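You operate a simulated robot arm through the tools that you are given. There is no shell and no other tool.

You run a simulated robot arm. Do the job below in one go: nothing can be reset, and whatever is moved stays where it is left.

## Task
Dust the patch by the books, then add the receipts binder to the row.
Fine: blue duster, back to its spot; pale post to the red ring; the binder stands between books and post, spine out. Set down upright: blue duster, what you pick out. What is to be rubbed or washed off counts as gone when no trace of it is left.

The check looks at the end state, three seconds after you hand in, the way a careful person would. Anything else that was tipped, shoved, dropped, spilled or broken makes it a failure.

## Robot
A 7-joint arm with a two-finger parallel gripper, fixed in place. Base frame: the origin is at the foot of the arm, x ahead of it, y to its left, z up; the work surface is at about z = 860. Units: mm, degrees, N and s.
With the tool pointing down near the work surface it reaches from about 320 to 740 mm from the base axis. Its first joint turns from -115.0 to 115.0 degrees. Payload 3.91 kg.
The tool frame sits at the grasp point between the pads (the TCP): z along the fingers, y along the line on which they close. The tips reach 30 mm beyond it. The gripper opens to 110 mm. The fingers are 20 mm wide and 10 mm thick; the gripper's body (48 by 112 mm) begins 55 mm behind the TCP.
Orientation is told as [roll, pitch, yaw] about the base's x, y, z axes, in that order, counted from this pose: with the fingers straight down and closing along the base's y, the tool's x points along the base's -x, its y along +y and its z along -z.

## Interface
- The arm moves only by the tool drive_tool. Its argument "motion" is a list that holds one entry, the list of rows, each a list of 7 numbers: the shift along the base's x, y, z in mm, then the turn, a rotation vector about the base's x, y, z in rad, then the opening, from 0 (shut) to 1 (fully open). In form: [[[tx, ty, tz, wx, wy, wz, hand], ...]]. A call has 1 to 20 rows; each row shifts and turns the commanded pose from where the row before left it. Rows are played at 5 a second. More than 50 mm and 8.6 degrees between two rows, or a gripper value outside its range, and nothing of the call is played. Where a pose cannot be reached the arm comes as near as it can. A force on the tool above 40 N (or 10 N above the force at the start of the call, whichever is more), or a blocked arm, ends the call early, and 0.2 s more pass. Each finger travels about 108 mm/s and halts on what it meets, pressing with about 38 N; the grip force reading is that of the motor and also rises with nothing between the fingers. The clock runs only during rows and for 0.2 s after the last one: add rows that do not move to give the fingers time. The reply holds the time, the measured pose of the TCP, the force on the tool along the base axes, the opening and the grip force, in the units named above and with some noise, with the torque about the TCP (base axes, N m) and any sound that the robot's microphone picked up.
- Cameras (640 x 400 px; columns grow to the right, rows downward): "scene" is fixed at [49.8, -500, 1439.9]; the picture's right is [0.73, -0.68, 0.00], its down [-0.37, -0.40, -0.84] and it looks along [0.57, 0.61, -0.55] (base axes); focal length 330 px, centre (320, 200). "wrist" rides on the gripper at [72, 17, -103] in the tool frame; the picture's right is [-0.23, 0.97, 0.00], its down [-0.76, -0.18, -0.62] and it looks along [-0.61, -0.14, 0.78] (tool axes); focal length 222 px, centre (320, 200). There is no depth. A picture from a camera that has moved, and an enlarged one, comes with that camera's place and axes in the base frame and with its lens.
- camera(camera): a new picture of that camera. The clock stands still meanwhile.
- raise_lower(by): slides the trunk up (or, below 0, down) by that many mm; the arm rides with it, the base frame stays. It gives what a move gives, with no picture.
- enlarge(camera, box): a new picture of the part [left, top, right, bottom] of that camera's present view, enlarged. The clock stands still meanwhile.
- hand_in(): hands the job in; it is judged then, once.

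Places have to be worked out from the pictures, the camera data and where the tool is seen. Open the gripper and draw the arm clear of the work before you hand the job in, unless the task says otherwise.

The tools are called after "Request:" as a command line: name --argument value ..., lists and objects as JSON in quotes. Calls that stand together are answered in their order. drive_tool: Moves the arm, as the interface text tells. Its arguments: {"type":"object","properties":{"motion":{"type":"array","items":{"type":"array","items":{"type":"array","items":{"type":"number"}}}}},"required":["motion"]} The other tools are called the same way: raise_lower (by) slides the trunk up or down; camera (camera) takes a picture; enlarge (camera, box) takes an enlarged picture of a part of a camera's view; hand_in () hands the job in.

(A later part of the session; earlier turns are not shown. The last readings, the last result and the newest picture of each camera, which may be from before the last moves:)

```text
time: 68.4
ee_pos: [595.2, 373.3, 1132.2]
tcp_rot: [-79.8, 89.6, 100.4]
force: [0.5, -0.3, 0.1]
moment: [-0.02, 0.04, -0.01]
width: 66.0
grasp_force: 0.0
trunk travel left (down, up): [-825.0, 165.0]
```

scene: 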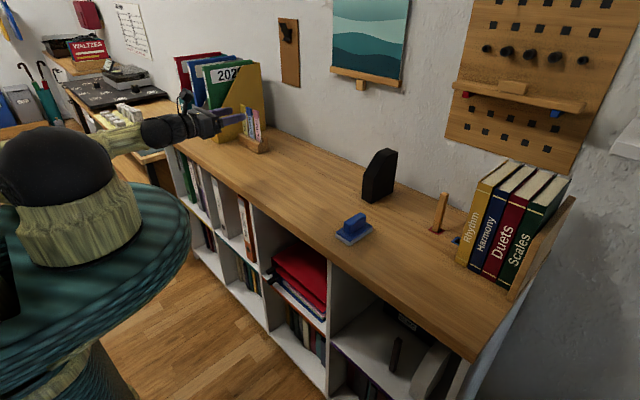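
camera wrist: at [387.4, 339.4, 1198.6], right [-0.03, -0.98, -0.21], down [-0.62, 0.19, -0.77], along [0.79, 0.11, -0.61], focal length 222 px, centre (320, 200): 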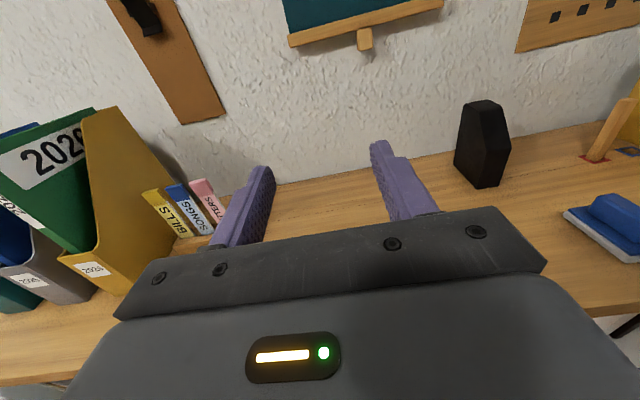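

I'll pitch the tool back to pointing down while drawing back in x toward about 385.

Request:
drive_tool --motion '[[[0, 0, 5, 0, 0.1428, 0, 0.6], [-10, 0, 5, 0, 0.1428, 0, 0.6], [-20, 0, 5, 0, 0.1428, 0, 0.6], [-20, 0, 5, 0, 0.1428, 0, 0.6], [-20, 0, 5, 0, 0.1428, 0, 0.6], [-20, 0, 5, 0, 0.1428, 0, 0.6], [-20, 0, 0, 0, 0.1428, 0, 0.6], [-20, 0, 0, 0, 0.1428, 0, 0.6], [-20, 0, 0, 0, 0.1428, 0, 0.6], [-20, 0, 0, 0, 0.1428, 0, 0.6], [-20, 0, 0, 0, 0.1428, 0, 0.6], [0, 0, 0, 0, 0, 0, 0.6]]]'

Request:
camera --camera "scene"

```text
time: 71.0
ee_pos: [404.5, 371.6, 1158.9]
tcp_rot: [-0.1, -0.1, 179.9]
force: [0.1, 0.6, 1.3]
moment: [0.01, 0.0, 0.02]
width: 65.9
grasp_force: 0.0
trunk travel left (down, up): [-825.0, 165.0]
```

```text
taken
```

scene: 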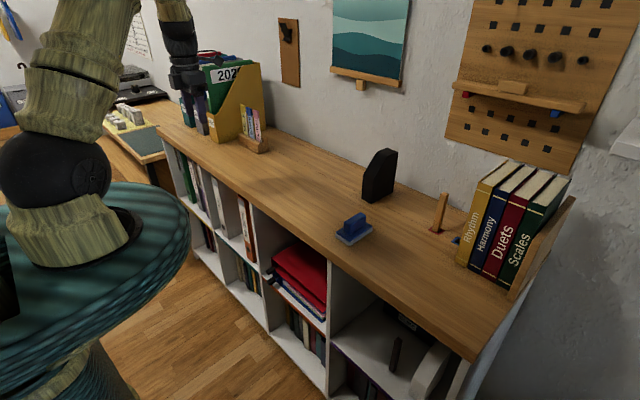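

The tool is down at (404, 372). I'll draw back to x≈345 so the camera clears the table edge, then lower the trunk 200 mm.

Request:
drive_tool --motion '[[[-20, 0, 0, 0, 0, 0, 0.7], [-20, 0, 0, 0, 0, 0, 0.7], [-20, 0, 0, 0, 0, 0, 0.7], [0, 0, 0, 0, 0, 0, 0.7]]]'

Request:
raise_lower --by -200

Request:
camera --camera "scene"

Request:
camera --camera "wrist"

```text
time: 72.0
ee_pos: [345.5, 372.0, 1159.9]
tcp_rot: [0.0, 0.0, 180.0]
force: [0.8, 0.4, 0.1]
moment: [0.01, 0.02, -0.03]
width: 77.0
grasp_force: 0.0
trunk travel left (down, up): [-825.0, 165.0]
```

```text
time: 74.2
ee_pos: [344.2, 371.1, 960.4]
tcp_rot: [-0.1, 0.0, 179.9]
force: [0.2, 0.2, -0.5]
moment: [0.02, -0.01, 0.0]
width: 76.9
grasp_force: 0.0
trunk travel left (down, up): [-625.0, 365.0]
```

```text
taken
```

scene: 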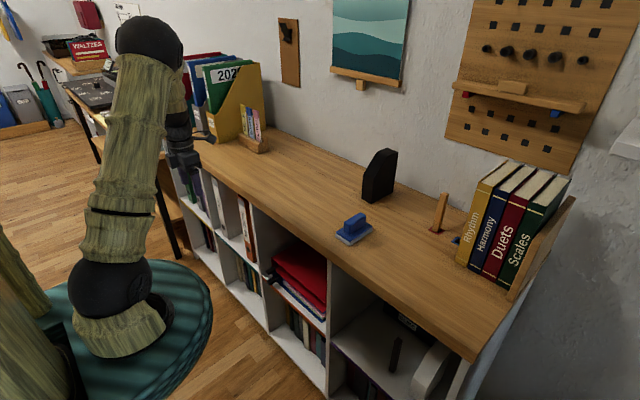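

```text
taken
camera wrist: at [418.3, 354.2, 1062.2], right [-0.23, -0.97, 0.0], down [-0.76, 0.18, 0.62], along [-0.61, 0.14, -0.78], focal length 222 px, centre (320, 200)
```

wrist: 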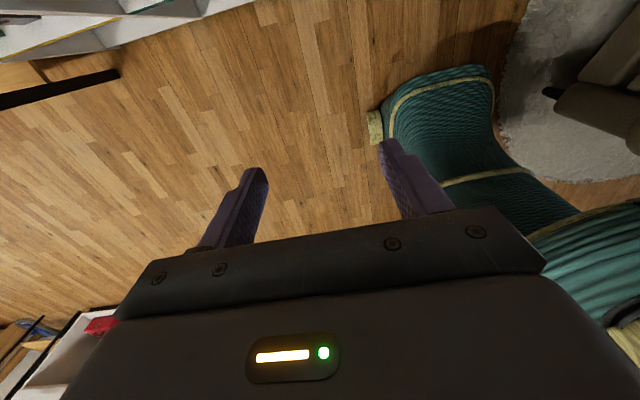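

The elbow is up now. I'll lower 120 mm with the arm, then pitch to horizontal while going down further in front of the shelf.

Request:
drive_tool --motion '[[[0, 0, -40, 0, 0, 0, 0.7], [0, 0, -40, 0, 0, 0, 0.7], [0, 0, -40, 0, 0, 0, 0.7], [0, 0, -12, 0, -0.1428, 0, 0.7], [0, 0, -12, 0, -0.1428, 0, 0.7], [0, 0, -12, 0, -0.1428, 0, 0.7], [0, 0, -12, 0, -0.1428, 0, 0.7], [0, 0, -12, 0, -0.1428, 0, 0.7], [0, 0, -12, 0, -0.1428, 0, 0.7], [0, 0, 0, 0, 0, 0, 0.7]]]'

Request:
camera --camera "scene"

```text
time: 76.4
ee_pos: [344.2, 371.6, 767.7]
tcp_rot: [0.0, 49.1, 179.9]
force: [0.0, 0.5, -0.4]
moment: [0.0, 0.0, 0.01]
width: 77.0
grasp_force: 0.0
trunk travel left (down, up): [-625.0, 365.0]
```

```text
taken
```

scene: 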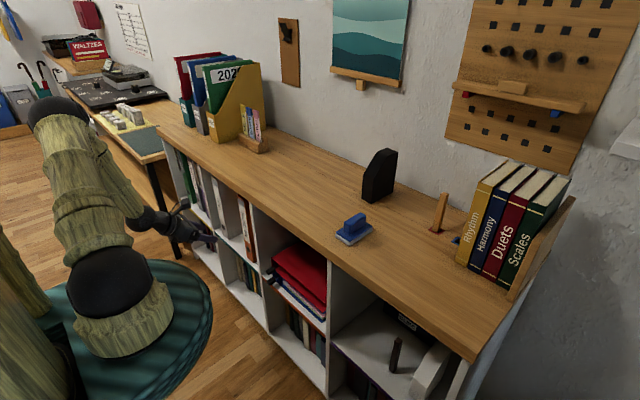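

The posture is good. I'll finish the pitch to horizontal and look at the binder with the wrist camera.

Request:
drive_tool --motion '[[[0, 0, -12, 0, -0.1428, 0, 0.7], [0, 0, -12, 0, -0.1428, 0, 0.7], [0, 0, -12, 0, -0.1428, 0, 0.7], [0, 0, -12, 0, -0.1428, 0, 0.7], [0, 0, -12, 0, -0.1428, 0, 0.7], [0, 0, 0, 0, 0, 0, 0.7]]]'

Request:
camera --camera "scene"

Request:
camera --camera "wrist"

```text
time: 77.8
ee_pos: [345.6, 372.4, 708.4]
tcp_rot: [-150.2, 90.0, 29.7]
force: [0.0, -1.0, 0.5]
moment: [0.0, -0.03, 0.01]
width: 77.1
grasp_force: 0.1
trunk travel left (down, up): [-625.0, 365.0]
```

```text
taken
```

scene: 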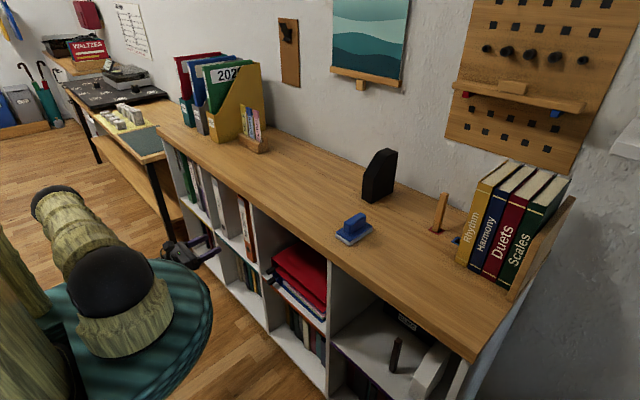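

```text
taken
camera wrist: at [242.3, 354.6, 779.5], right [0.0, -0.97, -0.23], down [-0.62, 0.18, -0.76], along [0.78, 0.14, -0.61], focal length 222 px, centre (320, 200)
```

wrist: 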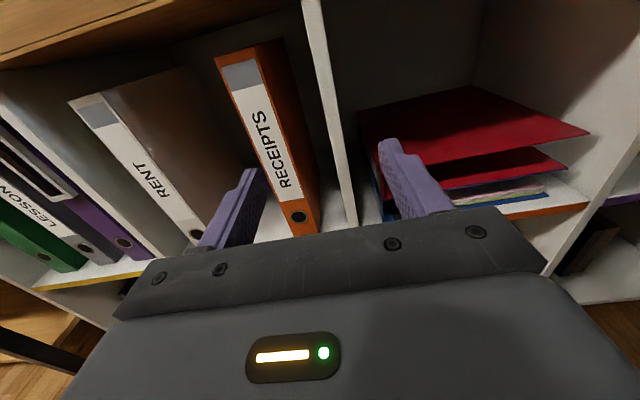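

I see the RECEIPTS binder clearly; I'll zoom in to measure it.

Request:
enlarge --camera "wrist" --box '[190, 20, 380, 250]'

Request:
enlarge --camera "wrist" --box '[200, 20, 340, 110]'

Request:
enlarge --camera "wrist" --box '[250, 170, 370, 240]'

```text
1.74 times, centred on (285, 135) of wrist
camera zoom: at [242.3, 354.6, 779.5], right [0.0, -0.97, -0.23], down [-0.62, 0.18, -0.76], along [0.78, 0.14, -0.61], focal length 386 px, centre (381, 313)
```

zoom: 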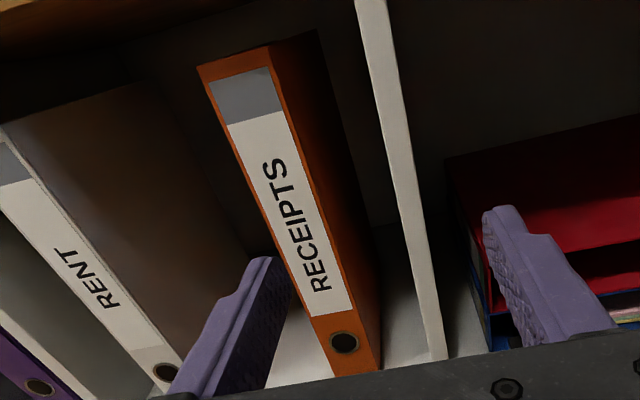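

```text
4.44 times, centred on (270, 65) of wrist
camera zoom: at [242.3, 354.6, 779.5], right [0.0, -0.97, -0.23], down [-0.62, 0.18, -0.76], along [0.78, 0.14, -0.61], focal length 987 px, centre (542, 800)
```

zoom: 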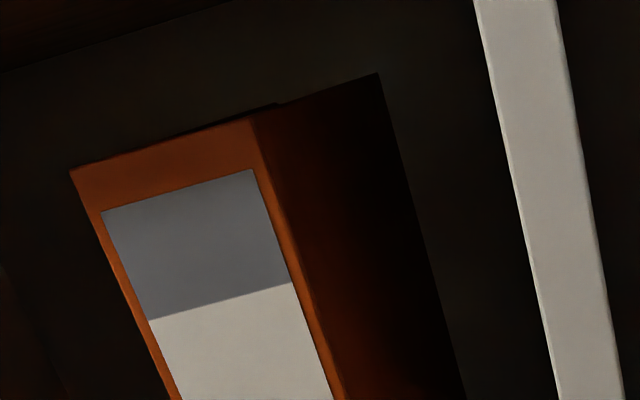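

```text
5.33 times, centred on (310, 205) of wrist
camera zoom: at [242.3, 354.6, 779.5], right [0.0, -0.97, -0.23], down [-0.62, 0.18, -0.76], along [0.78, 0.14, -0.61], focal length 1185 px, centre (373, 173)
```

zoom: 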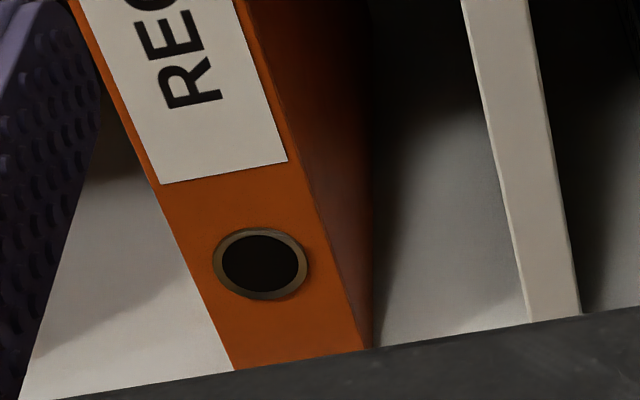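

Triangulating with both cameras puts the binder's spine at x≈535, y 430–477, z 459–776. It is about 245 mm deep, with about 62 mm free on its right and 150 mm on its left. I'll shift to y≈453 and z≈645, and test how far back the arm can draw there before grasping.

Request:
drive_tool --motion '[[[0, 30, -20, 0, 0, 0, 0.7], [0, 30, -20, 0, 0, 0, 0.7], [0, 22, -23, 0, 0, 0, 0.7], [-25, 0, 0, 0, 0, 0, 0.7], [-25, 0, 0, 0, 0, 0, 0.7], [-20, 0, 0, 0, 0, 0, 0.7], [0, 0, 0, 0, 0, 0, 0.7]]]'

Request:
camera --camera "scene"

Request:
camera --camera "wrist"

```text
time: 79.4
ee_pos: [274.1, 453.8, 644.7]
tcp_rot: [-68.6, 90.0, 111.3]
force: [-0.2, -0.7, -0.1]
moment: [0.03, 0.05, 0.0]
width: 77.2
grasp_force: 0.1
trunk travel left (down, up): [-625.0, 365.0]
```

```text
taken
```

scene: 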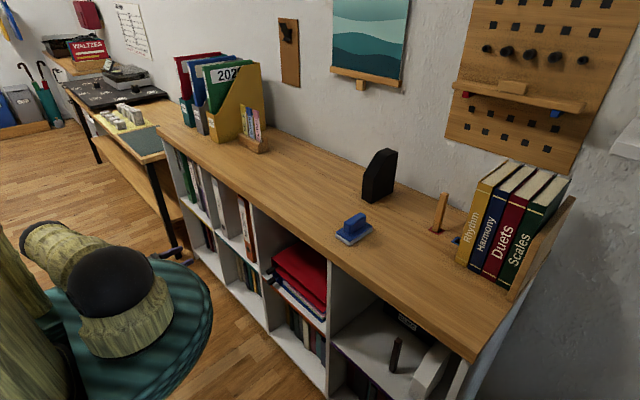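

```text
taken
camera wrist: at [171.3, 436.8, 716.6], right [0.0, -0.97, -0.23], down [-0.62, 0.18, -0.76], along [0.78, 0.14, -0.61], focal length 222 px, centre (320, 200)
```

wrist: 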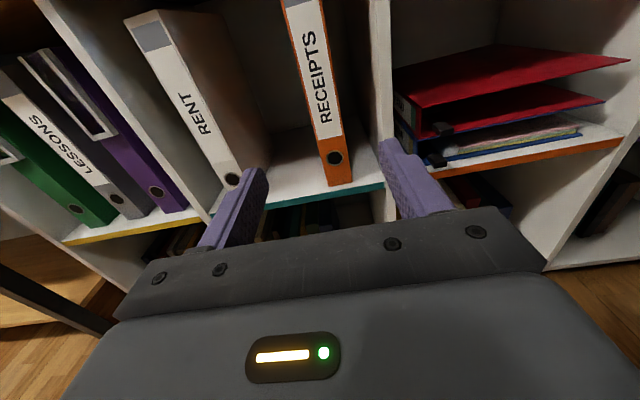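

That pose is reachable with the arm drawn back. I'll refine the binder measurement from this view, where its bottom is visible.

Request:
enlarge --camera "wrist" --box '[280, 100, 400, 200]'

Request:
enlarge --camera "wrist" --box '[260, 0, 400, 100]'

```text
4.00 times, centred on (340, 150) of wrist
camera zoom: at [171.3, 436.8, 716.6], right [0.0, -0.97, -0.23], down [-0.62, 0.18, -0.76], along [0.78, 0.14, -0.61], focal length 888 px, centre (240, 400)
```

zoom: 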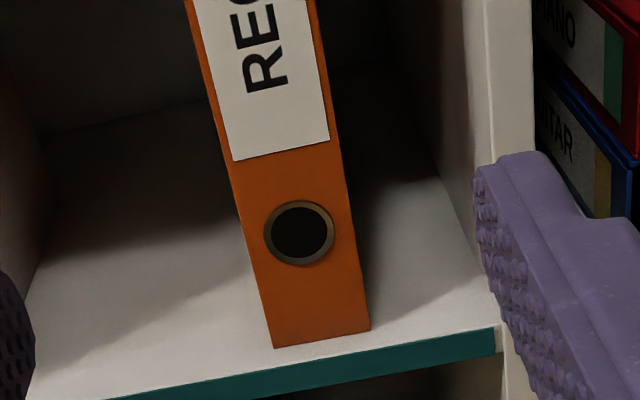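

```text
4.00 times, centred on (330, 50) of wrist
camera zoom: at [171.3, 436.8, 716.6], right [0.0, -0.97, -0.23], down [-0.62, 0.18, -0.76], along [0.78, 0.14, -0.61], focal length 888 px, centre (280, 800)
```

zoom: 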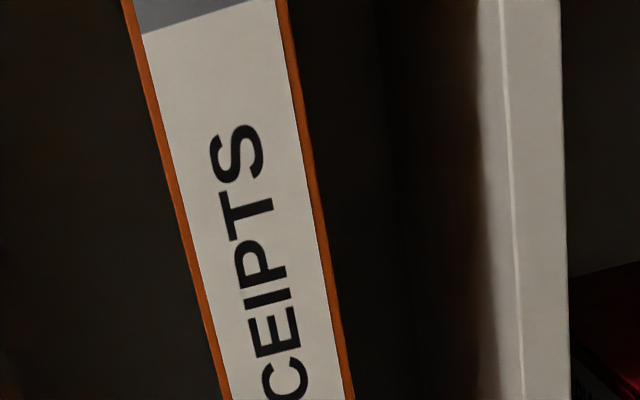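

The binder's centre is at y≈454.3, its bottom at z≈462 and the shelf front at x≈518. At full insertion the arm would be near its stretch limit, so I'll lower the trunk 150 mm and raise the tool back by the same amount.

Request:
raise_lower --by -150

Request:
drive_tool --motion '[[[0, 0.8, 30, 0, 0, 0, 0.7], [0, 0, 30, 0, 0, 0, 0.7], [0, 0, 30, 0, 0, 0, 0.7], [0, 0, 30, 0, 0, 0, 0.7], [0, 0, 30, 0, 0, 0, 0.7], [0, 0, 0, 0, 0, 0, 0.7]]]'

Request:
camera --camera "scene"

```text
time: 81.1
ee_pos: [273.9, 454.3, 494.5]
tcp_rot: [-63.9, 89.9, 116.0]
force: [0.6, -0.4, -0.6]
moment: [0.02, 0.0, 0.01]
width: 77.2
grasp_force: 0.1
trunk travel left (down, up): [-475.0, 515.0]
```

```text
time: 82.5
ee_pos: [285.0, 446.7, 641.6]
tcp_rot: [118.2, 89.5, -63.2]
force: [0.4, 0.1, 0.1]
moment: [-0.02, 0.0, 0.0]
width: 77.1
grasp_force: 0.0
trunk travel left (down, up): [-475.0, 515.0]
```

```text
taken
```

scene: 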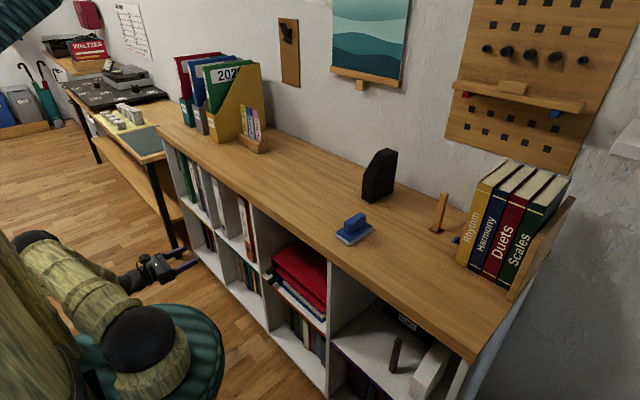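

That is at a joint limit, with a 10 mm deviation. I'll raise the trunk 100 mm and lower the tool by 100 instead, as a middle posture.

Request:
raise_lower --by 100

Request:
drive_tool --motion '[[[10, 0, -25, 0, 0, 0, 0.7], [10, 0, -25, 0, 0, 0, 0.7], [10, 0, -25, 0, 0, 0, 0.7], [10, 0, -25, 0, 0, 0, 0.7], [0, 0, 0, 0, 0, 0, 0.7], [0, 0, 0, 0, 0, 0, 0.7]]]'

Request:
camera --camera "scene"

```text
time: 83.8
ee_pos: [284.6, 448.9, 743.0]
tcp_rot: [105.0, 89.8, -76.3]
force: [0.1, -0.6, -0.1]
moment: [-0.05, -0.01, -0.02]
width: 76.8
grasp_force: 0.1
trunk travel left (down, up): [-575.0, 415.0]
```

```text
time: 85.2
ee_pos: [312.5, 456.5, 644.0]
tcp_rot: [-58.2, 89.9, 121.7]
force: [-0.1, 0.6, 0.9]
moment: [-0.01, -0.01, 0.02]
width: 77.3
grasp_force: 0.0
trunk travel left (down, up): [-575.0, 415.0]
```

```text
taken
```

scene: 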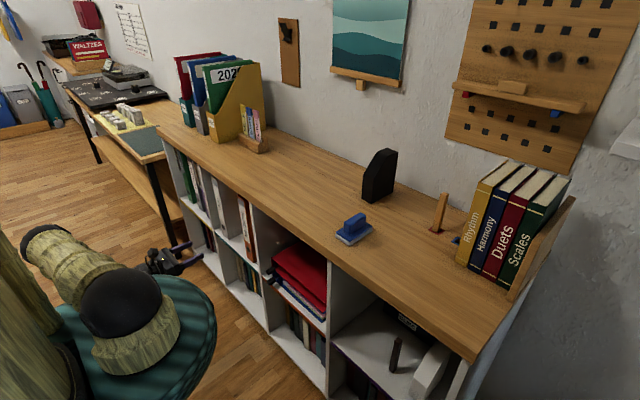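

Let me get another position reading and a wrist view to align to the binder centre.

Request:
drive_tool --motion '[[[0, 0, 0, 0, 0, 0, 0.7], [0, 0, 0, 0, 0, 0, 0.7]]]'

Request:
enlarge --camera "wrist" --box '[220, 60, 420, 220]'

Request:
drive_tool --motion '[[[0, 0, 0, 0, 0, 0, 0.7]]]'

```text
time: 85.8
ee_pos: [312.4, 456.6, 644.6]
tcp_rot: [-56.6, 89.8, 123.3]
force: [0.7, -0.1, 0.9]
moment: [0.02, -0.03, -0.02]
width: 77.0
grasp_force: 0.0
trunk travel left (down, up): [-575.0, 415.0]
```

```text
2.50 times, centred on (320, 140) of wrist
camera zoom: at [209.9, 439.4, 715.9], right [0.0, -0.97, -0.23], down [-0.62, 0.18, -0.76], along [0.78, 0.14, -0.61], focal length 555 px, centre (320, 350)
```

zoom: 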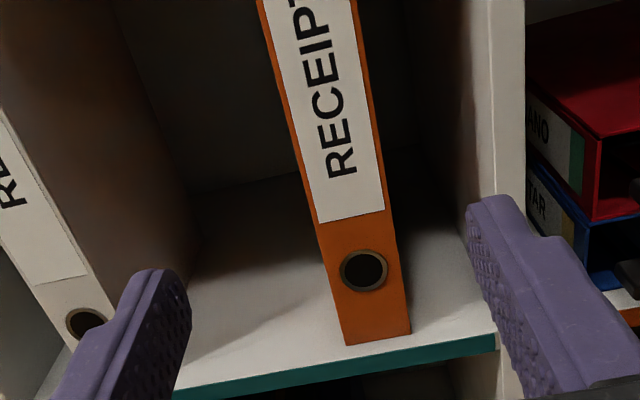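

```text
time: 86.2
ee_pos: [311.9, 455.4, 644.1]
tcp_rot: [-56.7, 90.0, 123.2]
force: [0.2, 0.2, 0.3]
moment: [0.02, 0.02, 0.0]
width: 77.1
grasp_force: 0.0
trunk travel left (down, up): [-575.0, 415.0]
```

The tool is about 2 mm left of the binder centre. I'll correct that and advance until the tips are about level with the spine.

Request:
drive_tool --motion '[[[20, -2, 0, 0, 0, 0, 0.7], [25, 0, 0, 0, 0, 0, 0.7], [25, 0, 0, 0, 0, 0, 0.7], [25, 0, 0, 0, 0, 0, 0.7], [25, 0, 0, 0, 0, 0, 0.7], [25, 0, 0, 0, 0, 0, 0.7], [25, 0, 0, 0, 0, 0, 0.7], [10, 0, 0, 0, 0, 0, 0.7], [0, 0, 0, 0, 0, 0, 0.7], [0, 0, 0, 0, 0, 0, 0.7]]]'

Request:
camera --camera "wrist"

Request:
camera --camera "scene"

```text
time: 88.5
ee_pos: [492.8, 454.6, 643.8]
tcp_rot: [-57.7, 89.9, 122.4]
force: [0.4, 0.9, 0.4]
moment: [0.0, -0.02, -0.03]
width: 77.3
grasp_force: 0.0
trunk travel left (down, up): [-575.0, 415.0]
```

```text
taken
camera wrist: at [390.8, 437.0, 715.7], right [0.0, -0.97, -0.23], down [-0.62, 0.18, -0.76], along [0.78, 0.14, -0.61], focal length 222 px, centre (320, 200)
```

wrist: 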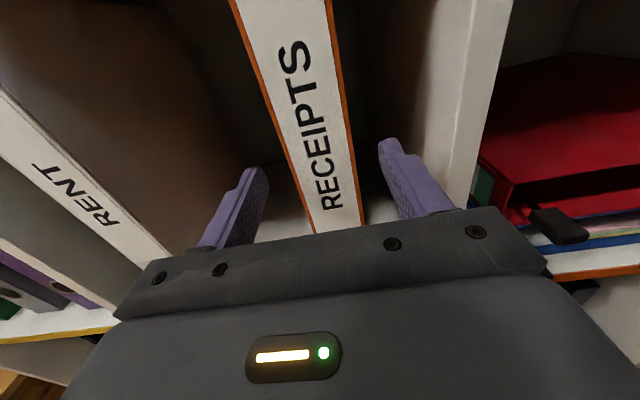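

```text
taken
```

scene: 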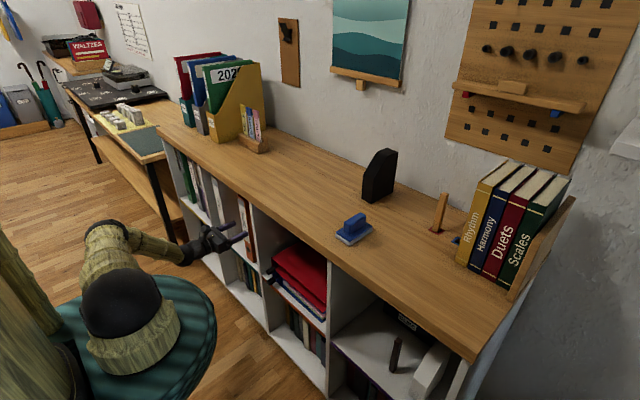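

Aligned. I'll advance the fingers along both sides of the binder to about 48 mm behind the spine.

Request:
drive_tool --motion '[[[15, 0, 0, 0, 0, 0, 0.7], [15, 0, 0, 0, 0, 0, 0.7], [15, 0, 0, 0, 0, 0, 0.7], [15, 0, 0, 0, 0, 0, 0.7], [12, 0, 0, 0, 0, 0, 0.7], [8, 0, 0, 0, 0, 0, 0.7], [6, 0, 0, 0, 0, 0, 0.7], [0, 0, 0, 0, 0, 0, 0.7]]]'

Request:
camera --camera "wrist"

Request:
camera --camera "scene"

```text
time: 90.5
ee_pos: [572.0, 472.7, 662.6]
tcp_rot: [-99.6, 88.2, 81.4]
force: [-1.1, -0.2, -0.9]
moment: [0.0, -0.02, -0.02]
width: 77.6
grasp_force: 0.2
trunk travel left (down, up): [-575.0, 415.0]
stopped in row 8: the arm was blocked; the commanded pose is now the measured one
```

```text
taken
camera wrist: at [470.7, 451.9, 732.6], right [0.02, -0.97, -0.26], down [-0.62, 0.19, -0.76], along [0.78, 0.17, -0.6], focal length 222 px, centre (320, 200)
```

wrist: 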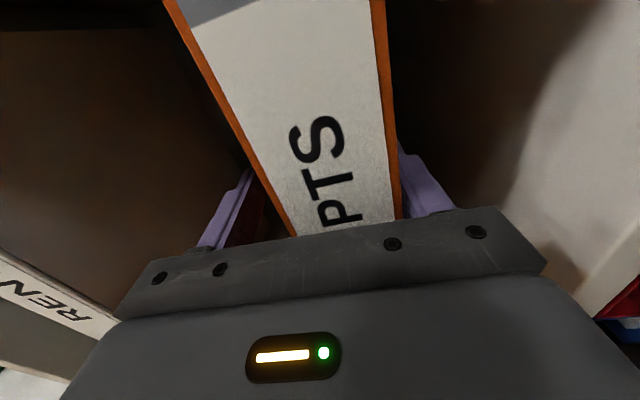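

```text
taken
```

scene: 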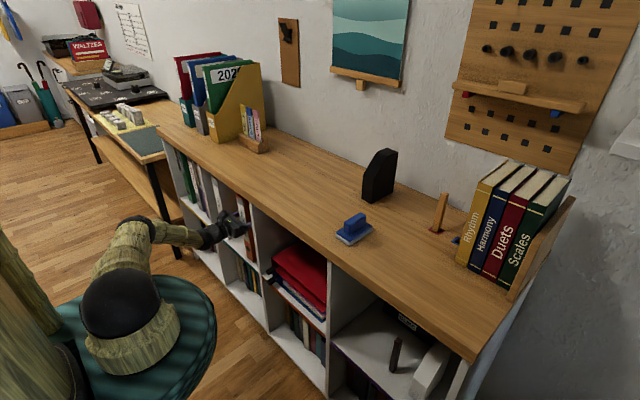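

The arm got blocked with no force at the tool. I'll look closely at where the arm is touching.

Request:
enlarge --camera "scene" --box '[60, 180, 300, 330]'

Request:
enlarge --camera "scene" --box '[180, 180, 280, 270]'

Request:
drive_tool --motion '[[[0, 0, 0, 0, 0, 0, 0.7]]]'

```text
2.67 times, centred on (180, 255) of scene
camera zoom: at [49.8, -500.0, 1439.9], right [0.73, -0.68, 0.0], down [-0.37, -0.4, -0.84], along [0.57, 0.61, -0.55], focal length 879 px, centre (693, 53)
```

zoom: 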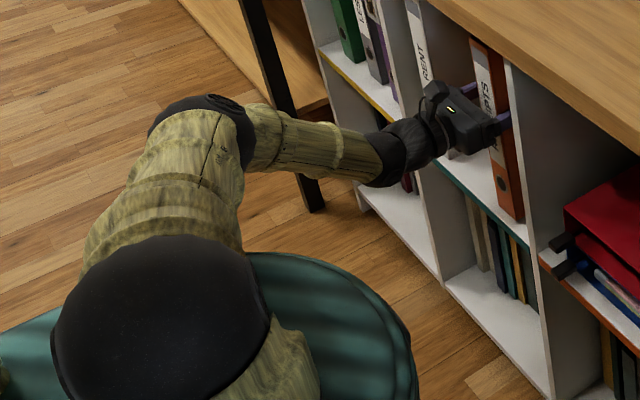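

```text
4.44 times, centred on (230, 225) of scene
camera zoom: at [49.8, -500.0, 1439.9], right [0.73, -0.68, 0.0], down [-0.37, -0.4, -0.84], along [0.57, 0.61, -0.55], focal length 1465 px, centre (720, 89)
```

zoom: 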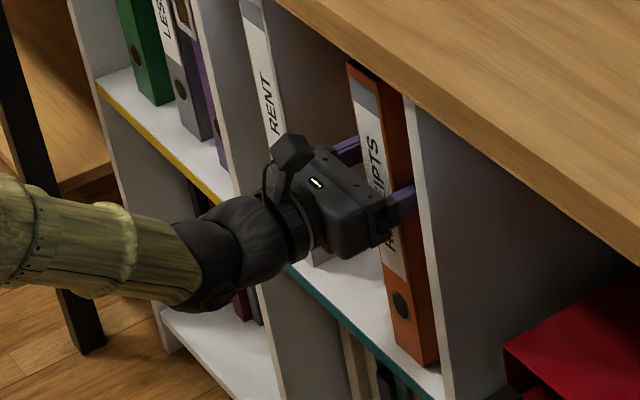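

```text
time: 90.8
ee_pos: [573.7, 471.8, 661.9]
tcp_rot: [-100.3, 88.3, 80.8]
force: [0.8, -0.6, 0.5]
moment: [-0.01, -0.01, -0.03]
width: 77.8
grasp_force: 0.5
trunk travel left (down, up): [-575.0, 415.0]
```

Nothing at the tool; the arm seems stuck in its own posture at long stretch. I'll test a small corrective move back toward −y and back out slightly.

Request:
drive_tool --motion '[[[-5, -4, -4, 0, 0, 0, 0.7], [-5, -4, -4, 0, 0, 0, 0.7], [-5, -4, -4, 0, 0, 0, 0.7], [0, 0, 0, 0, 0, 0, 0.7]]]'

Request:
camera --camera "wrist"

```text
time: 91.8
ee_pos: [561.8, 463.3, 658.2]
tcp_rot: [-101.2, 87.3, 79.6]
force: [0.2, -0.4, -0.7]
moment: [0.01, 0.01, -0.02]
width: 77.2
grasp_force: 0.1
trunk travel left (down, up): [-575.0, 415.0]
```

```text
taken
camera wrist: at [458.7, 441.8, 728.1], right [0.01, -0.96, -0.27], down [-0.62, 0.21, -0.76], along [0.79, 0.18, -0.59], focal length 222 px, centre (320, 200)
```

wrist: 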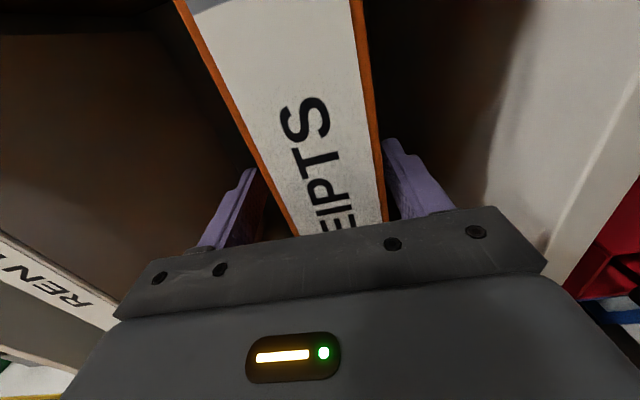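

Tracking is still a little off, so I'll back out further to see if it recovers.

Request:
drive_tool --motion '[[[-20, 0, 0, 0, 0, 0, 0.7], [-20, 0, 0, 0, 0, 0, 0.7], [-20, 0, 0, 0, 0, 0, 0.7], [-10, 0, 0, 0, 0, 0, 0.7], [0, 0, 0, 0, 0, 0, 0.7]]]'

Request:
enlarge --camera "scene" --box '[60, 180, 300, 330]'

Request:
camera --camera "wrist"

```text
time: 93.0
ee_pos: [488.8, 459.7, 648.4]
tcp_rot: [-99.0, 88.3, 82.1]
force: [-0.3, -0.8, 0.9]
moment: [0.01, 0.01, 0.0]
width: 77.1
grasp_force: 0.0
trunk travel left (down, up): [-575.0, 415.0]
```

```text
2.67 times, centred on (180, 255) of scene
camera zoom: at [49.8, -500.0, 1439.9], right [0.73, -0.68, 0.0], down [-0.37, -0.4, -0.84], along [0.57, 0.61, -0.55], focal length 879 px, centre (693, 53)
```

zoom: 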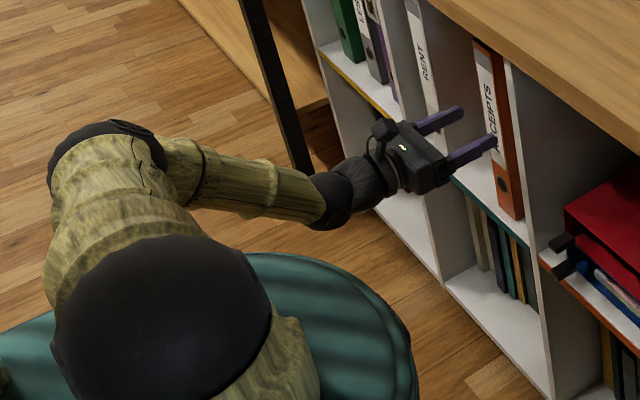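

```text
taken
camera wrist: at [386.0, 439.0, 719.0], right [0.02, -0.97, -0.26], down [-0.62, 0.19, -0.76], along [0.78, 0.17, -0.6], focal length 222 px, centre (320, 200)
```

wrist: 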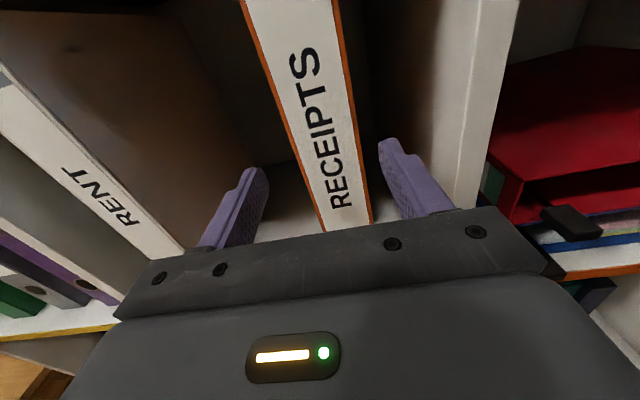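

Tracking recovers when drawn back. I'll correct the small tool tilt, retreat a little, lower the trunk 100 mm and raise the tool again, so the arm is less stretched when inserting.

Request:
drive_tool --motion '[[[-25, -2.5, -2, -0.015, 0.002, -0.01, 0.7], [-25, -3, -2, -0.014, 0.002, -0.009, 0.7], [0, 0, 0, 0, 0, 0, 0.7]]]'

Request:
raise_lower --by -100

Request:
drive_tool --motion '[[[0, 0, 25, 0, 0, 0, 0.7], [0, 0, 25, 0, 0, 0, 0.7], [0, 0, 25, 0, 0, 0, 0.7], [0, 0, 25, 0, 0, 0, 0.7], [0, 0, 0, 0, 0, 0, 0.7], [0, 0, 0, 0, 0, 0, 0.7]]]'

Request:
enlarge --camera "scene" --box '[60, 200, 300, 350]'

```text
time: 93.8
ee_pos: [437.9, 455.3, 645.2]
tcp_rot: [-179.4, 90.0, 0.4]
force: [-1.0, -0.5, -0.7]
moment: [0.0, -0.01, 0.02]
width: 76.7
grasp_force: 0.1
trunk travel left (down, up): [-575.0, 415.0]
```

```text
time: 95.2
ee_pos: [438.5, 456.3, 544.9]
tcp_rot: [-151.2, 90.0, 28.6]
force: [0.3, -0.2, -0.4]
moment: [-0.02, -0.01, 0.0]
width: 76.9
grasp_force: 0.1
trunk travel left (down, up): [-475.0, 515.0]
```

```text
time: 96.6
ee_pos: [437.4, 455.8, 644.5]
tcp_rot: [-146.4, 90.0, 33.5]
force: [-1.0, 0.2, 0.4]
moment: [-0.03, 0.02, 0.01]
width: 77.2
grasp_force: 0.1
trunk travel left (down, up): [-475.0, 515.0]
```

```text
2.67 times, centred on (180, 275) of scene
camera zoom: at [49.8, -500.0, 1439.9], right [0.73, -0.68, 0.0], down [-0.37, -0.4, -0.84], along [0.57, 0.61, -0.55], focal length 879 px, centre (693, 0)
```

zoom: 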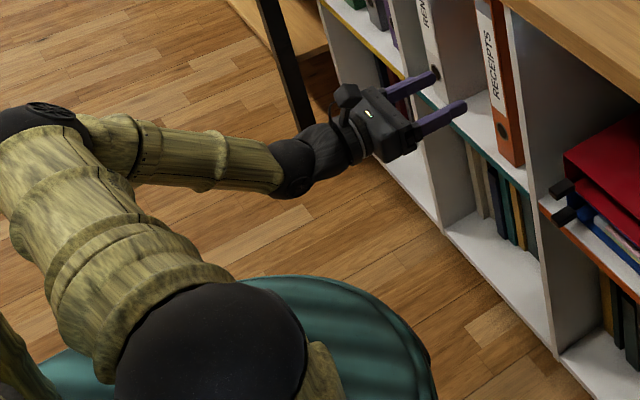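

Tracking is good now. I'll advance in steps: first to x≈530, then check.

Request:
drive_tool --motion '[[[20, -1.5, 0, 0, 0, 0, 0.7], [20, 0, 0, 0, 0, 0, 0.7], [20, 0, 0, 0, 0, 0, 0.7], [15, 0, 0, 0, 0, 0, 0.7], [15, 0, 0, 0, 0, 0, 0.7], [0, 0, 0, 0, 0, 0, 0.7], [0, 0, 0, 0, 0, 0, 0.7]]]'

Request:
camera --camera "wrist"

Request:
enlarge --camera "scene" --box '[60, 200, 300, 350]'

```text
time: 98.2
ee_pos: [528.3, 452.8, 645.1]
tcp_rot: [-164.2, 90.0, 15.8]
force: [0.4, -0.3, 0.1]
moment: [0.01, -0.03, 0.02]
width: 77.0
grasp_force: 0.1
trunk travel left (down, up): [-475.0, 515.0]
```

```text
taken
camera wrist: at [425.1, 436.7, 715.8], right [0.0, -0.97, -0.23], down [-0.62, 0.18, -0.76], along [0.78, 0.14, -0.61], focal length 222 px, centre (320, 200)
```

wrist: 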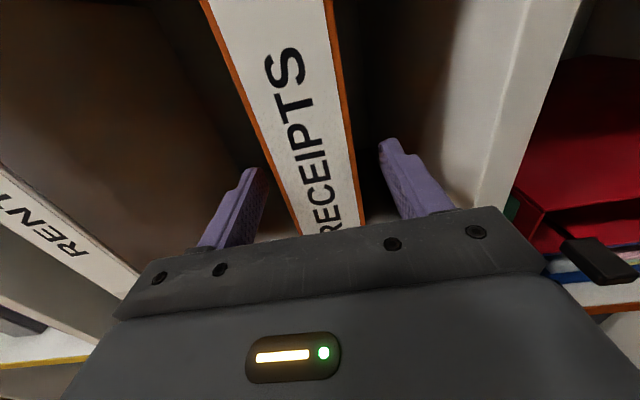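

```text
2.67 times, centred on (180, 275) of scene
camera zoom: at [49.8, -500.0, 1439.9], right [0.73, -0.68, 0.0], down [-0.37, -0.4, -0.84], along [0.57, 0.61, -0.55], focal length 879 px, centre (693, 0)
```

zoom: 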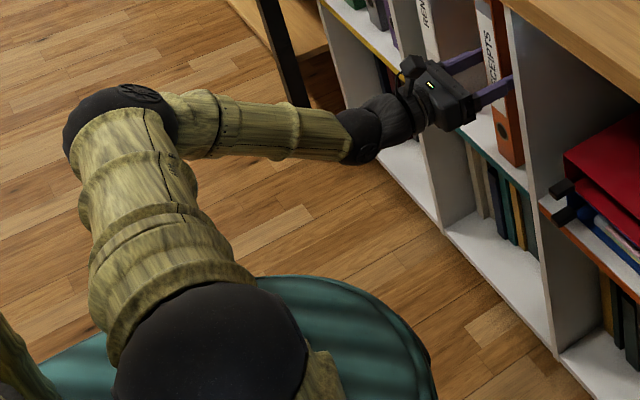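

Request:
enlarge --camera "wrist" --box '[190, 110, 430, 250]'

```text
2.67 times, centred on (310, 180) of wrist
camera zoom: at [425.1, 436.7, 715.8], right [0.0, -0.97, -0.23], down [-0.62, 0.18, -0.76], along [0.78, 0.14, -0.61], focal length 592 px, centre (347, 253)
```

zoom: 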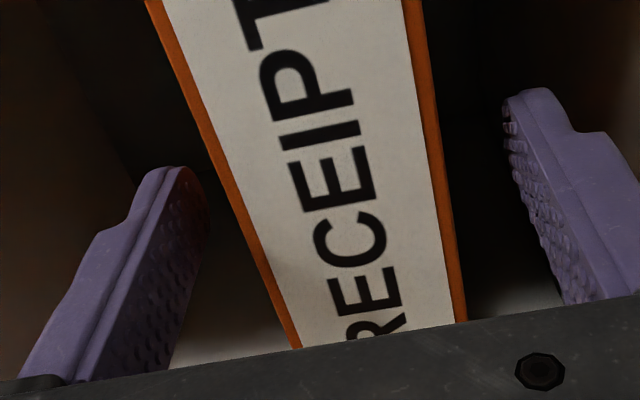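

The binder centre is about 455.5, so I'll shift +1 mm and continue inserting in smaller steps.

Request:
drive_tool --motion '[[[10, 1, 0, 0, 0, 0, 0.7], [10, 0, 0, 0, 0, 0, 0.7], [10, 0, 0, 0, 0, 0, 0.7], [0, 0, 0, 0, 0, 0, 0.7]]]'

Request:
drive_tool --motion '[[[8, 0, 0, 0, 0, 0, 0.7], [8, 0, 0, 0, 0, 0, 0.7], [0, 0, 0, 0, 0, 0, 0.7]]]'

Request:
camera --camera "wrist"

Request:
enlarge --camera "scene" --box '[60, 200, 300, 350]'

```text
time: 99.2
ee_pos: [558.0, 454.7, 644.4]
tcp_rot: [-152.8, 90.0, 27.0]
force: [-0.2, 0.2, 0.1]
moment: [0.02, -0.01, -0.03]
width: 77.1
grasp_force: 0.2
trunk travel left (down, up): [-475.0, 515.0]
```

```text
time: 100.0
ee_pos: [573.0, 454.5, 645.4]
tcp_rot: [174.5, 90.1, -5.6]
force: [-0.2, -0.8, 0.2]
moment: [-0.01, 0.02, 0.01]
width: 76.9
grasp_force: 0.0
trunk travel left (down, up): [-475.0, 515.0]
```

```text
taken
camera wrist: at [471.0, 437.4, 716.7], right [0.0, -0.97, -0.23], down [-0.62, 0.18, -0.76], along [0.78, 0.14, -0.61], focal length 222 px, centre (320, 200)
```

wrist: 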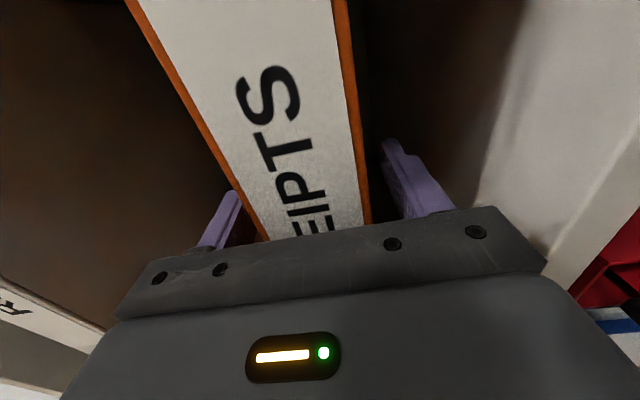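

```text
2.67 times, centred on (180, 275) of scene
camera zoom: at [49.8, -500.0, 1439.9], right [0.73, -0.68, 0.0], down [-0.37, -0.4, -0.84], along [0.57, 0.61, -0.55], focal length 879 px, centre (693, 0)
```

zoom: 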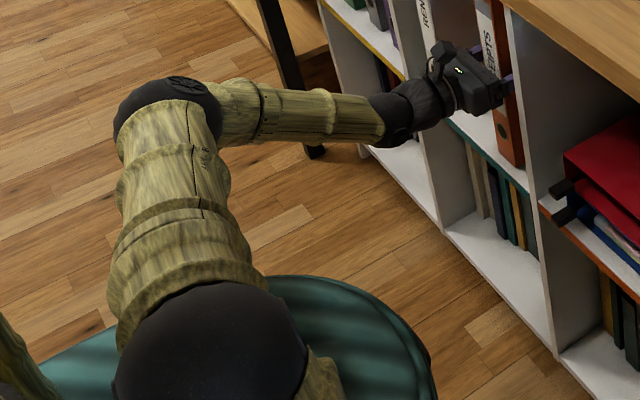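

Tracking is fine with the lower trunk. I'll go 7 mm deeper and then close on the binder.

Request:
drive_tool --motion '[[[7, 0.5, 0, 0, 0, 0, 0.7], [0, 0, 0, 0, 0, 0, 0.6], [0, 0, 0, 0, 0, 0, 0.5], [0, 0, 0, 0, 0, 0, 0.4], [0, 0, 0, 0, 0, 0, 0.2], [0, 0, 0, 0, 0, 0, 0.0], [0, 0, 0, 0, 0, 0, 0.0], [0, 0, 0, 0, 0, 0, 0.0]]]'

Request:
camera --camera "wrist"

```text
time: 101.8
ee_pos: [580.9, 455.5, 645.3]
tcp_rot: [-148.4, 89.8, 31.7]
force: [-0.3, 1.3, 0.8]
moment: [0.07, -0.07, -0.04]
width: 50.1
grasp_force: 37.9
trunk travel left (down, up): [-475.0, 515.0]
```

```text
taken
camera wrist: at [478.3, 437.9, 716.7], right [0.0, -0.97, -0.23], down [-0.62, 0.18, -0.76], along [0.78, 0.14, -0.61], focal length 222 px, centre (320, 200)
```

wrist: 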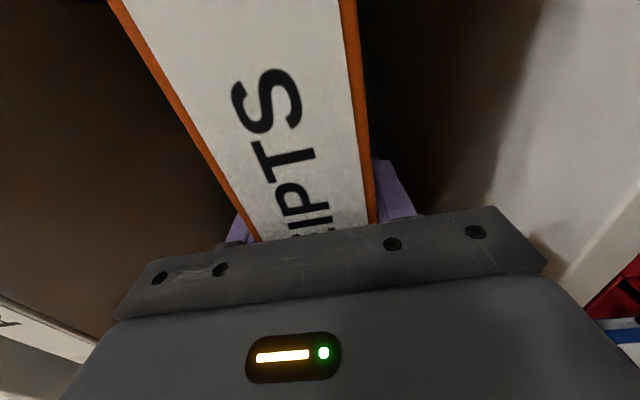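

The binder is gripped; it is 50 mm wide. I'll lift a few millimetres to read its weight and check for slip.

Request:
drive_tool --motion '[[[0, 0, 2, 0, 0, 0, 0.0], [0, 0, 2, 0, 0, 0, 0.0], [0, 0, 2, 0, 0, 0, 0.0], [0, 0, 0, 0, 0, 0, 0.0], [0, 0, 0, 0, 0, 0, 0.0]]]'

Request:
camera --camera "wrist"

Request:
enlarge --camera "scene" --box '[220, 180, 300, 270]'

```text
time: 103.0
ee_pos: [580.7, 456.0, 650.7]
tcp_rot: [22.7, 89.9, -157.5]
force: [0.4, -0.3, -7.4]
moment: [-0.02, 0.55, 0.01]
width: 49.8
grasp_force: 38.3
trunk travel left (down, up): [-475.0, 515.0]
```

```text
taken
camera wrist: at [478.6, 438.7, 722.3], right [0.0, -0.97, -0.23], down [-0.62, 0.18, -0.76], along [0.78, 0.14, -0.61], focal length 222 px, centre (320, 200)
```

wrist: 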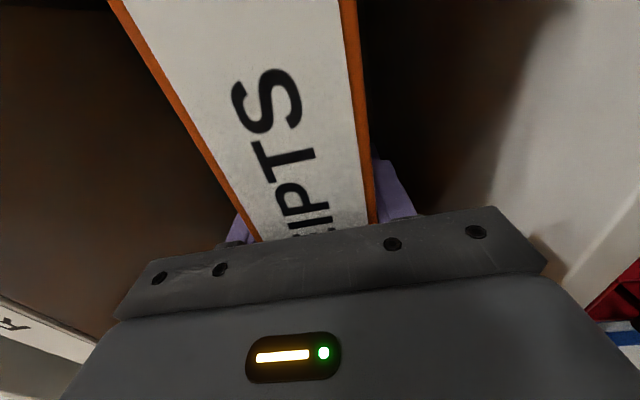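

```text
4.44 times, centred on (260, 225) of scene
camera zoom: at [49.8, -500.0, 1439.9], right [0.73, -0.68, 0.0], down [-0.37, -0.4, -0.84], along [0.57, 0.61, -0.55], focal length 1465 px, centre (587, 89)
```

zoom: 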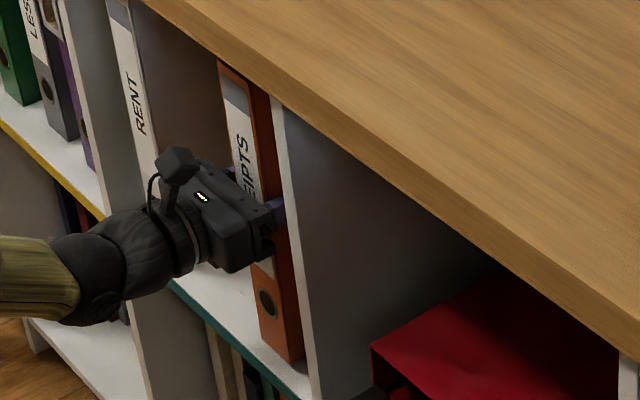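

The binder weighs about 0.75 kg and is held without rotating. I'll lift a little more and draw it out along −x to x≈345.

Request:
drive_tool --motion '[[[0, 0, 2, 0, 0, 0, 0.0], [0, 0, 2, 0, 0, 0, 0.0], [-10, 0, 0, 0, 0, 0, 0.0], [-15, 0, 0, 0, 0, 0, 0.0], [-15, 0, 0, 0, 0, 0, 0.0], [-20, 0, 0, 0, 0, 0, 0.0], [-20, 0, 0, 0, 0, 0, 0.0], [-20, 0, 0, 0, 0, 0, 0.0], [-20, 0, 0, 0, 0, 0, 0.0], [-20, 0, 0, 0, 0, 0, 0.0], [-20, 0, 0, 0, 0, 0, 0.0], [-20, 0, 0, 0, 0, 0, 0.0], [-20, 0, 0, 0, 0, 0, 0.0], [-20, 0, 0, 0, 0, 0, 0.0], [-15, 0, 0, 0, 0, 0, 0.0], [0, 0, 0, 0, 0, 0, 0.0], [0, 0, 0, 0, 0, 0, 0.0]]]'

Request:
camera --camera "wrist"

Request:
camera --camera "scene"

```text
time: 106.6
ee_pos: [365.5, 439.4, 649.6]
tcp_rot: [115.5, 89.2, -67.0]
force: [-0.2, 0.1, -7.1]
moment: [0.03, 0.57, 0.01]
width: 49.9
grasp_force: 38.0
trunk travel left (down, up): [-475.0, 515.0]
```

```text
taken
camera wrist: at [262.2, 427.6, 721.2], right [-0.04, -0.98, -0.22], down [-0.61, 0.2, -0.77], along [0.79, 0.1, -0.6], focal length 222 px, centre (320, 200)
```

wrist: 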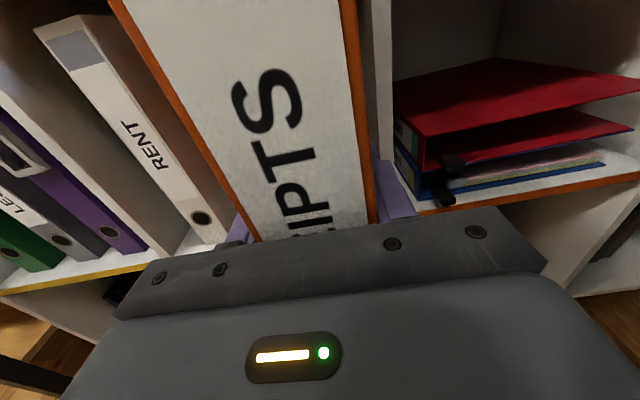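

```text
taken
```

scene: 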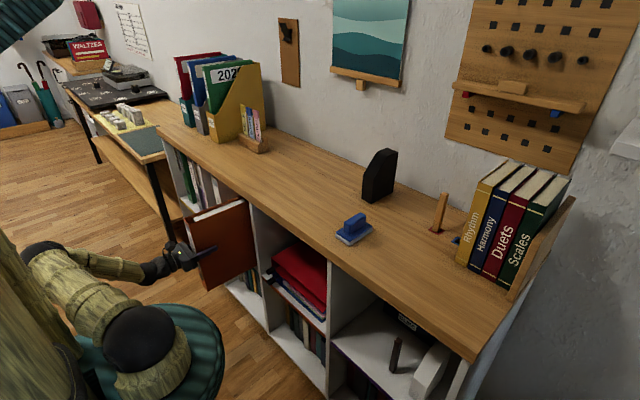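

The binder is out most of the way, but the arm is near its joint limit (19 mm off). I'll raise the trunk in small steps while lowering the tool equally, to free the posture.

Request:
raise_lower --by 25

Request:
drive_tool --motion '[[[0, 0, -13, 0, 0, 0, 0.0], [0, 0, -12, 0, 0, 0, 0.0], [0, 0, 0, 0, 0, 0, 0.0]]]'

Request:
raise_lower --by 25

Request:
drive_tool --motion '[[[0, 0, -13, 0, 0, 0, 0.0], [0, 0, -12, 0, 0, 0, 0.0], [0, 0, 0, 0, 0, 0, 0.0]]]'

```text
time: 107.3
ee_pos: [365.6, 439.8, 675.7]
tcp_rot: [109.0, 89.4, -73.5]
force: [0.8, 0.1, -7.6]
moment: [0.01, 0.58, -0.02]
width: 49.9
grasp_force: 37.9
trunk travel left (down, up): [-500.0, 490.0]
```

```text
time: 108.1
ee_pos: [355.6, 449.5, 656.2]
tcp_rot: [-61.7, 89.4, 116.9]
force: [0.8, 0.2, -6.6]
moment: [0.01, 0.56, -0.02]
width: 49.9
grasp_force: 37.9
trunk travel left (down, up): [-500.0, 490.0]
```

```text
time: 108.8
ee_pos: [355.8, 449.7, 680.3]
tcp_rot: [-70.6, 89.6, 108.0]
force: [-0.1, 0.5, -8.2]
moment: [0.01, 0.52, -0.02]
width: 49.8
grasp_force: 38.4
trunk travel left (down, up): [-525.0, 465.0]
```

```text
time: 109.6
ee_pos: [349.4, 452.3, 652.6]
tcp_rot: [154.3, 89.9, -26.1]
force: [-0.5, -1.0, -6.9]
moment: [0.01, 0.57, 0.0]
width: 49.6
grasp_force: 38.1
trunk travel left (down, up): [-525.0, 465.0]
```

Tracking improves, so I'll continue the same alternation.

Request:
raise_lower --by 25

Request:
drive_tool --motion '[[[0, 0, -13, 0, 0, 0, 0.0], [0, 0, -12, 0, 0, 0, 0.0], [0, 0, 0, 0, 0, 0, 0.0]]]'

Request:
raise_lower --by 25

Request:
drive_tool --motion '[[[0, 0, -13, 0, 0, 0, 0.0], [0, 0, -12, 0, 0, 0, 0.0], [0, 0, 0, 0, 0, 0, 0.0]]]'

Request:
raise_lower --by 25

Request:
drive_tool --motion '[[[0, 0, -13, 0, 0, 0, 0.0], [0, 0, -12, 0, 0, 0, 0.0], [0, 0, 0, 0, 0, 0, 0.0]]]'

Request:
camera --camera "wrist"

Request:
camera --camera "scene"

```text
time: 110.3
ee_pos: [349.5, 450.6, 677.6]
tcp_rot: [122.5, 89.9, -58.0]
force: [-0.8, 0.2, -6.6]
moment: [0.01, 0.58, 0.0]
width: 49.9
grasp_force: 38.0
trunk travel left (down, up): [-550.0, 440.0]
```

```text
time: 111.1
ee_pos: [345.4, 454.9, 652.2]
tcp_rot: [120.0, 90.1, -60.0]
force: [-0.3, 0.2, -7.0]
moment: [0.02, 0.54, -0.02]
width: 49.7
grasp_force: 38.3
trunk travel left (down, up): [-550.0, 440.0]
```

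```text
time: 111.8
ee_pos: [346.0, 454.4, 678.6]
tcp_rot: [50.8, 90.0, -129.3]
force: [0.8, 0.1, -7.5]
moment: [0.02, 0.56, 0.02]
width: 49.9
grasp_force: 37.7
trunk travel left (down, up): [-575.0, 415.0]
```

```text
time: 112.6
ee_pos: [346.5, 454.3, 651.2]
tcp_rot: [-10.2, 89.9, 169.7]
force: [-0.1, -0.5, -7.2]
moment: [0.01, 0.55, -0.02]
width: 49.8
grasp_force: 38.0
trunk travel left (down, up): [-575.0, 415.0]
```

```text
time: 113.3
ee_pos: [345.7, 454.3, 678.1]
tcp_rot: [51.4, 90.0, -128.9]
force: [0.9, -0.2, -7.6]
moment: [-0.03, 0.55, 0.01]
width: 50.0
grasp_force: 38.6
trunk travel left (down, up): [-600.0, 390.0]
```

```text
time: 114.1
ee_pos: [345.7, 454.3, 652.4]
tcp_rot: [102.6, 90.0, -77.4]
force: [0.1, -0.2, -6.5]
moment: [0.0, 0.54, -0.04]
width: 49.8
grasp_force: 37.9
trunk travel left (down, up): [-600.0, 390.0]
```

```text
taken
camera wrist: at [242.5, 438.0, 724.1], right [0.0, -0.97, -0.23], down [-0.62, 0.18, -0.76], along [0.78, 0.14, -0.61], focal length 222 px, centre (320, 200)
```

wrist: 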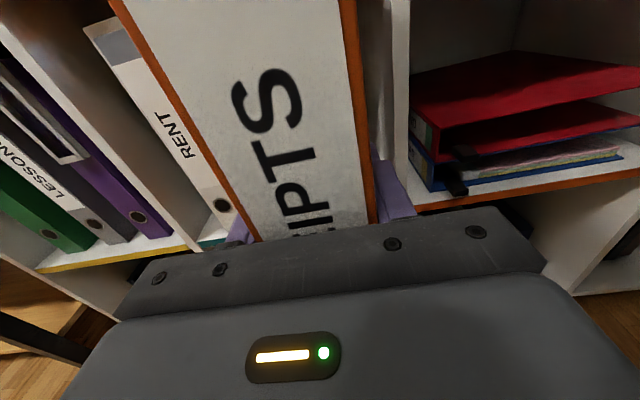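

```text
taken
```

scene: 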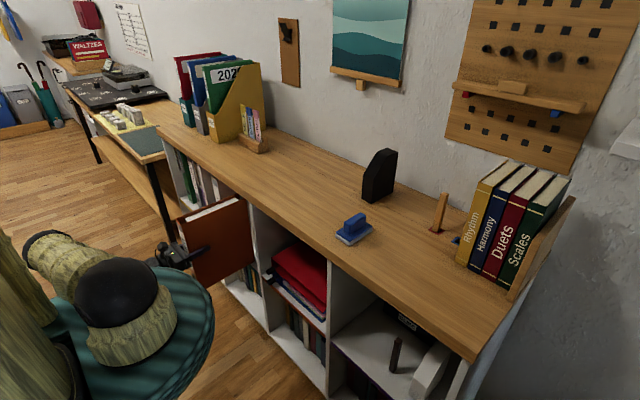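

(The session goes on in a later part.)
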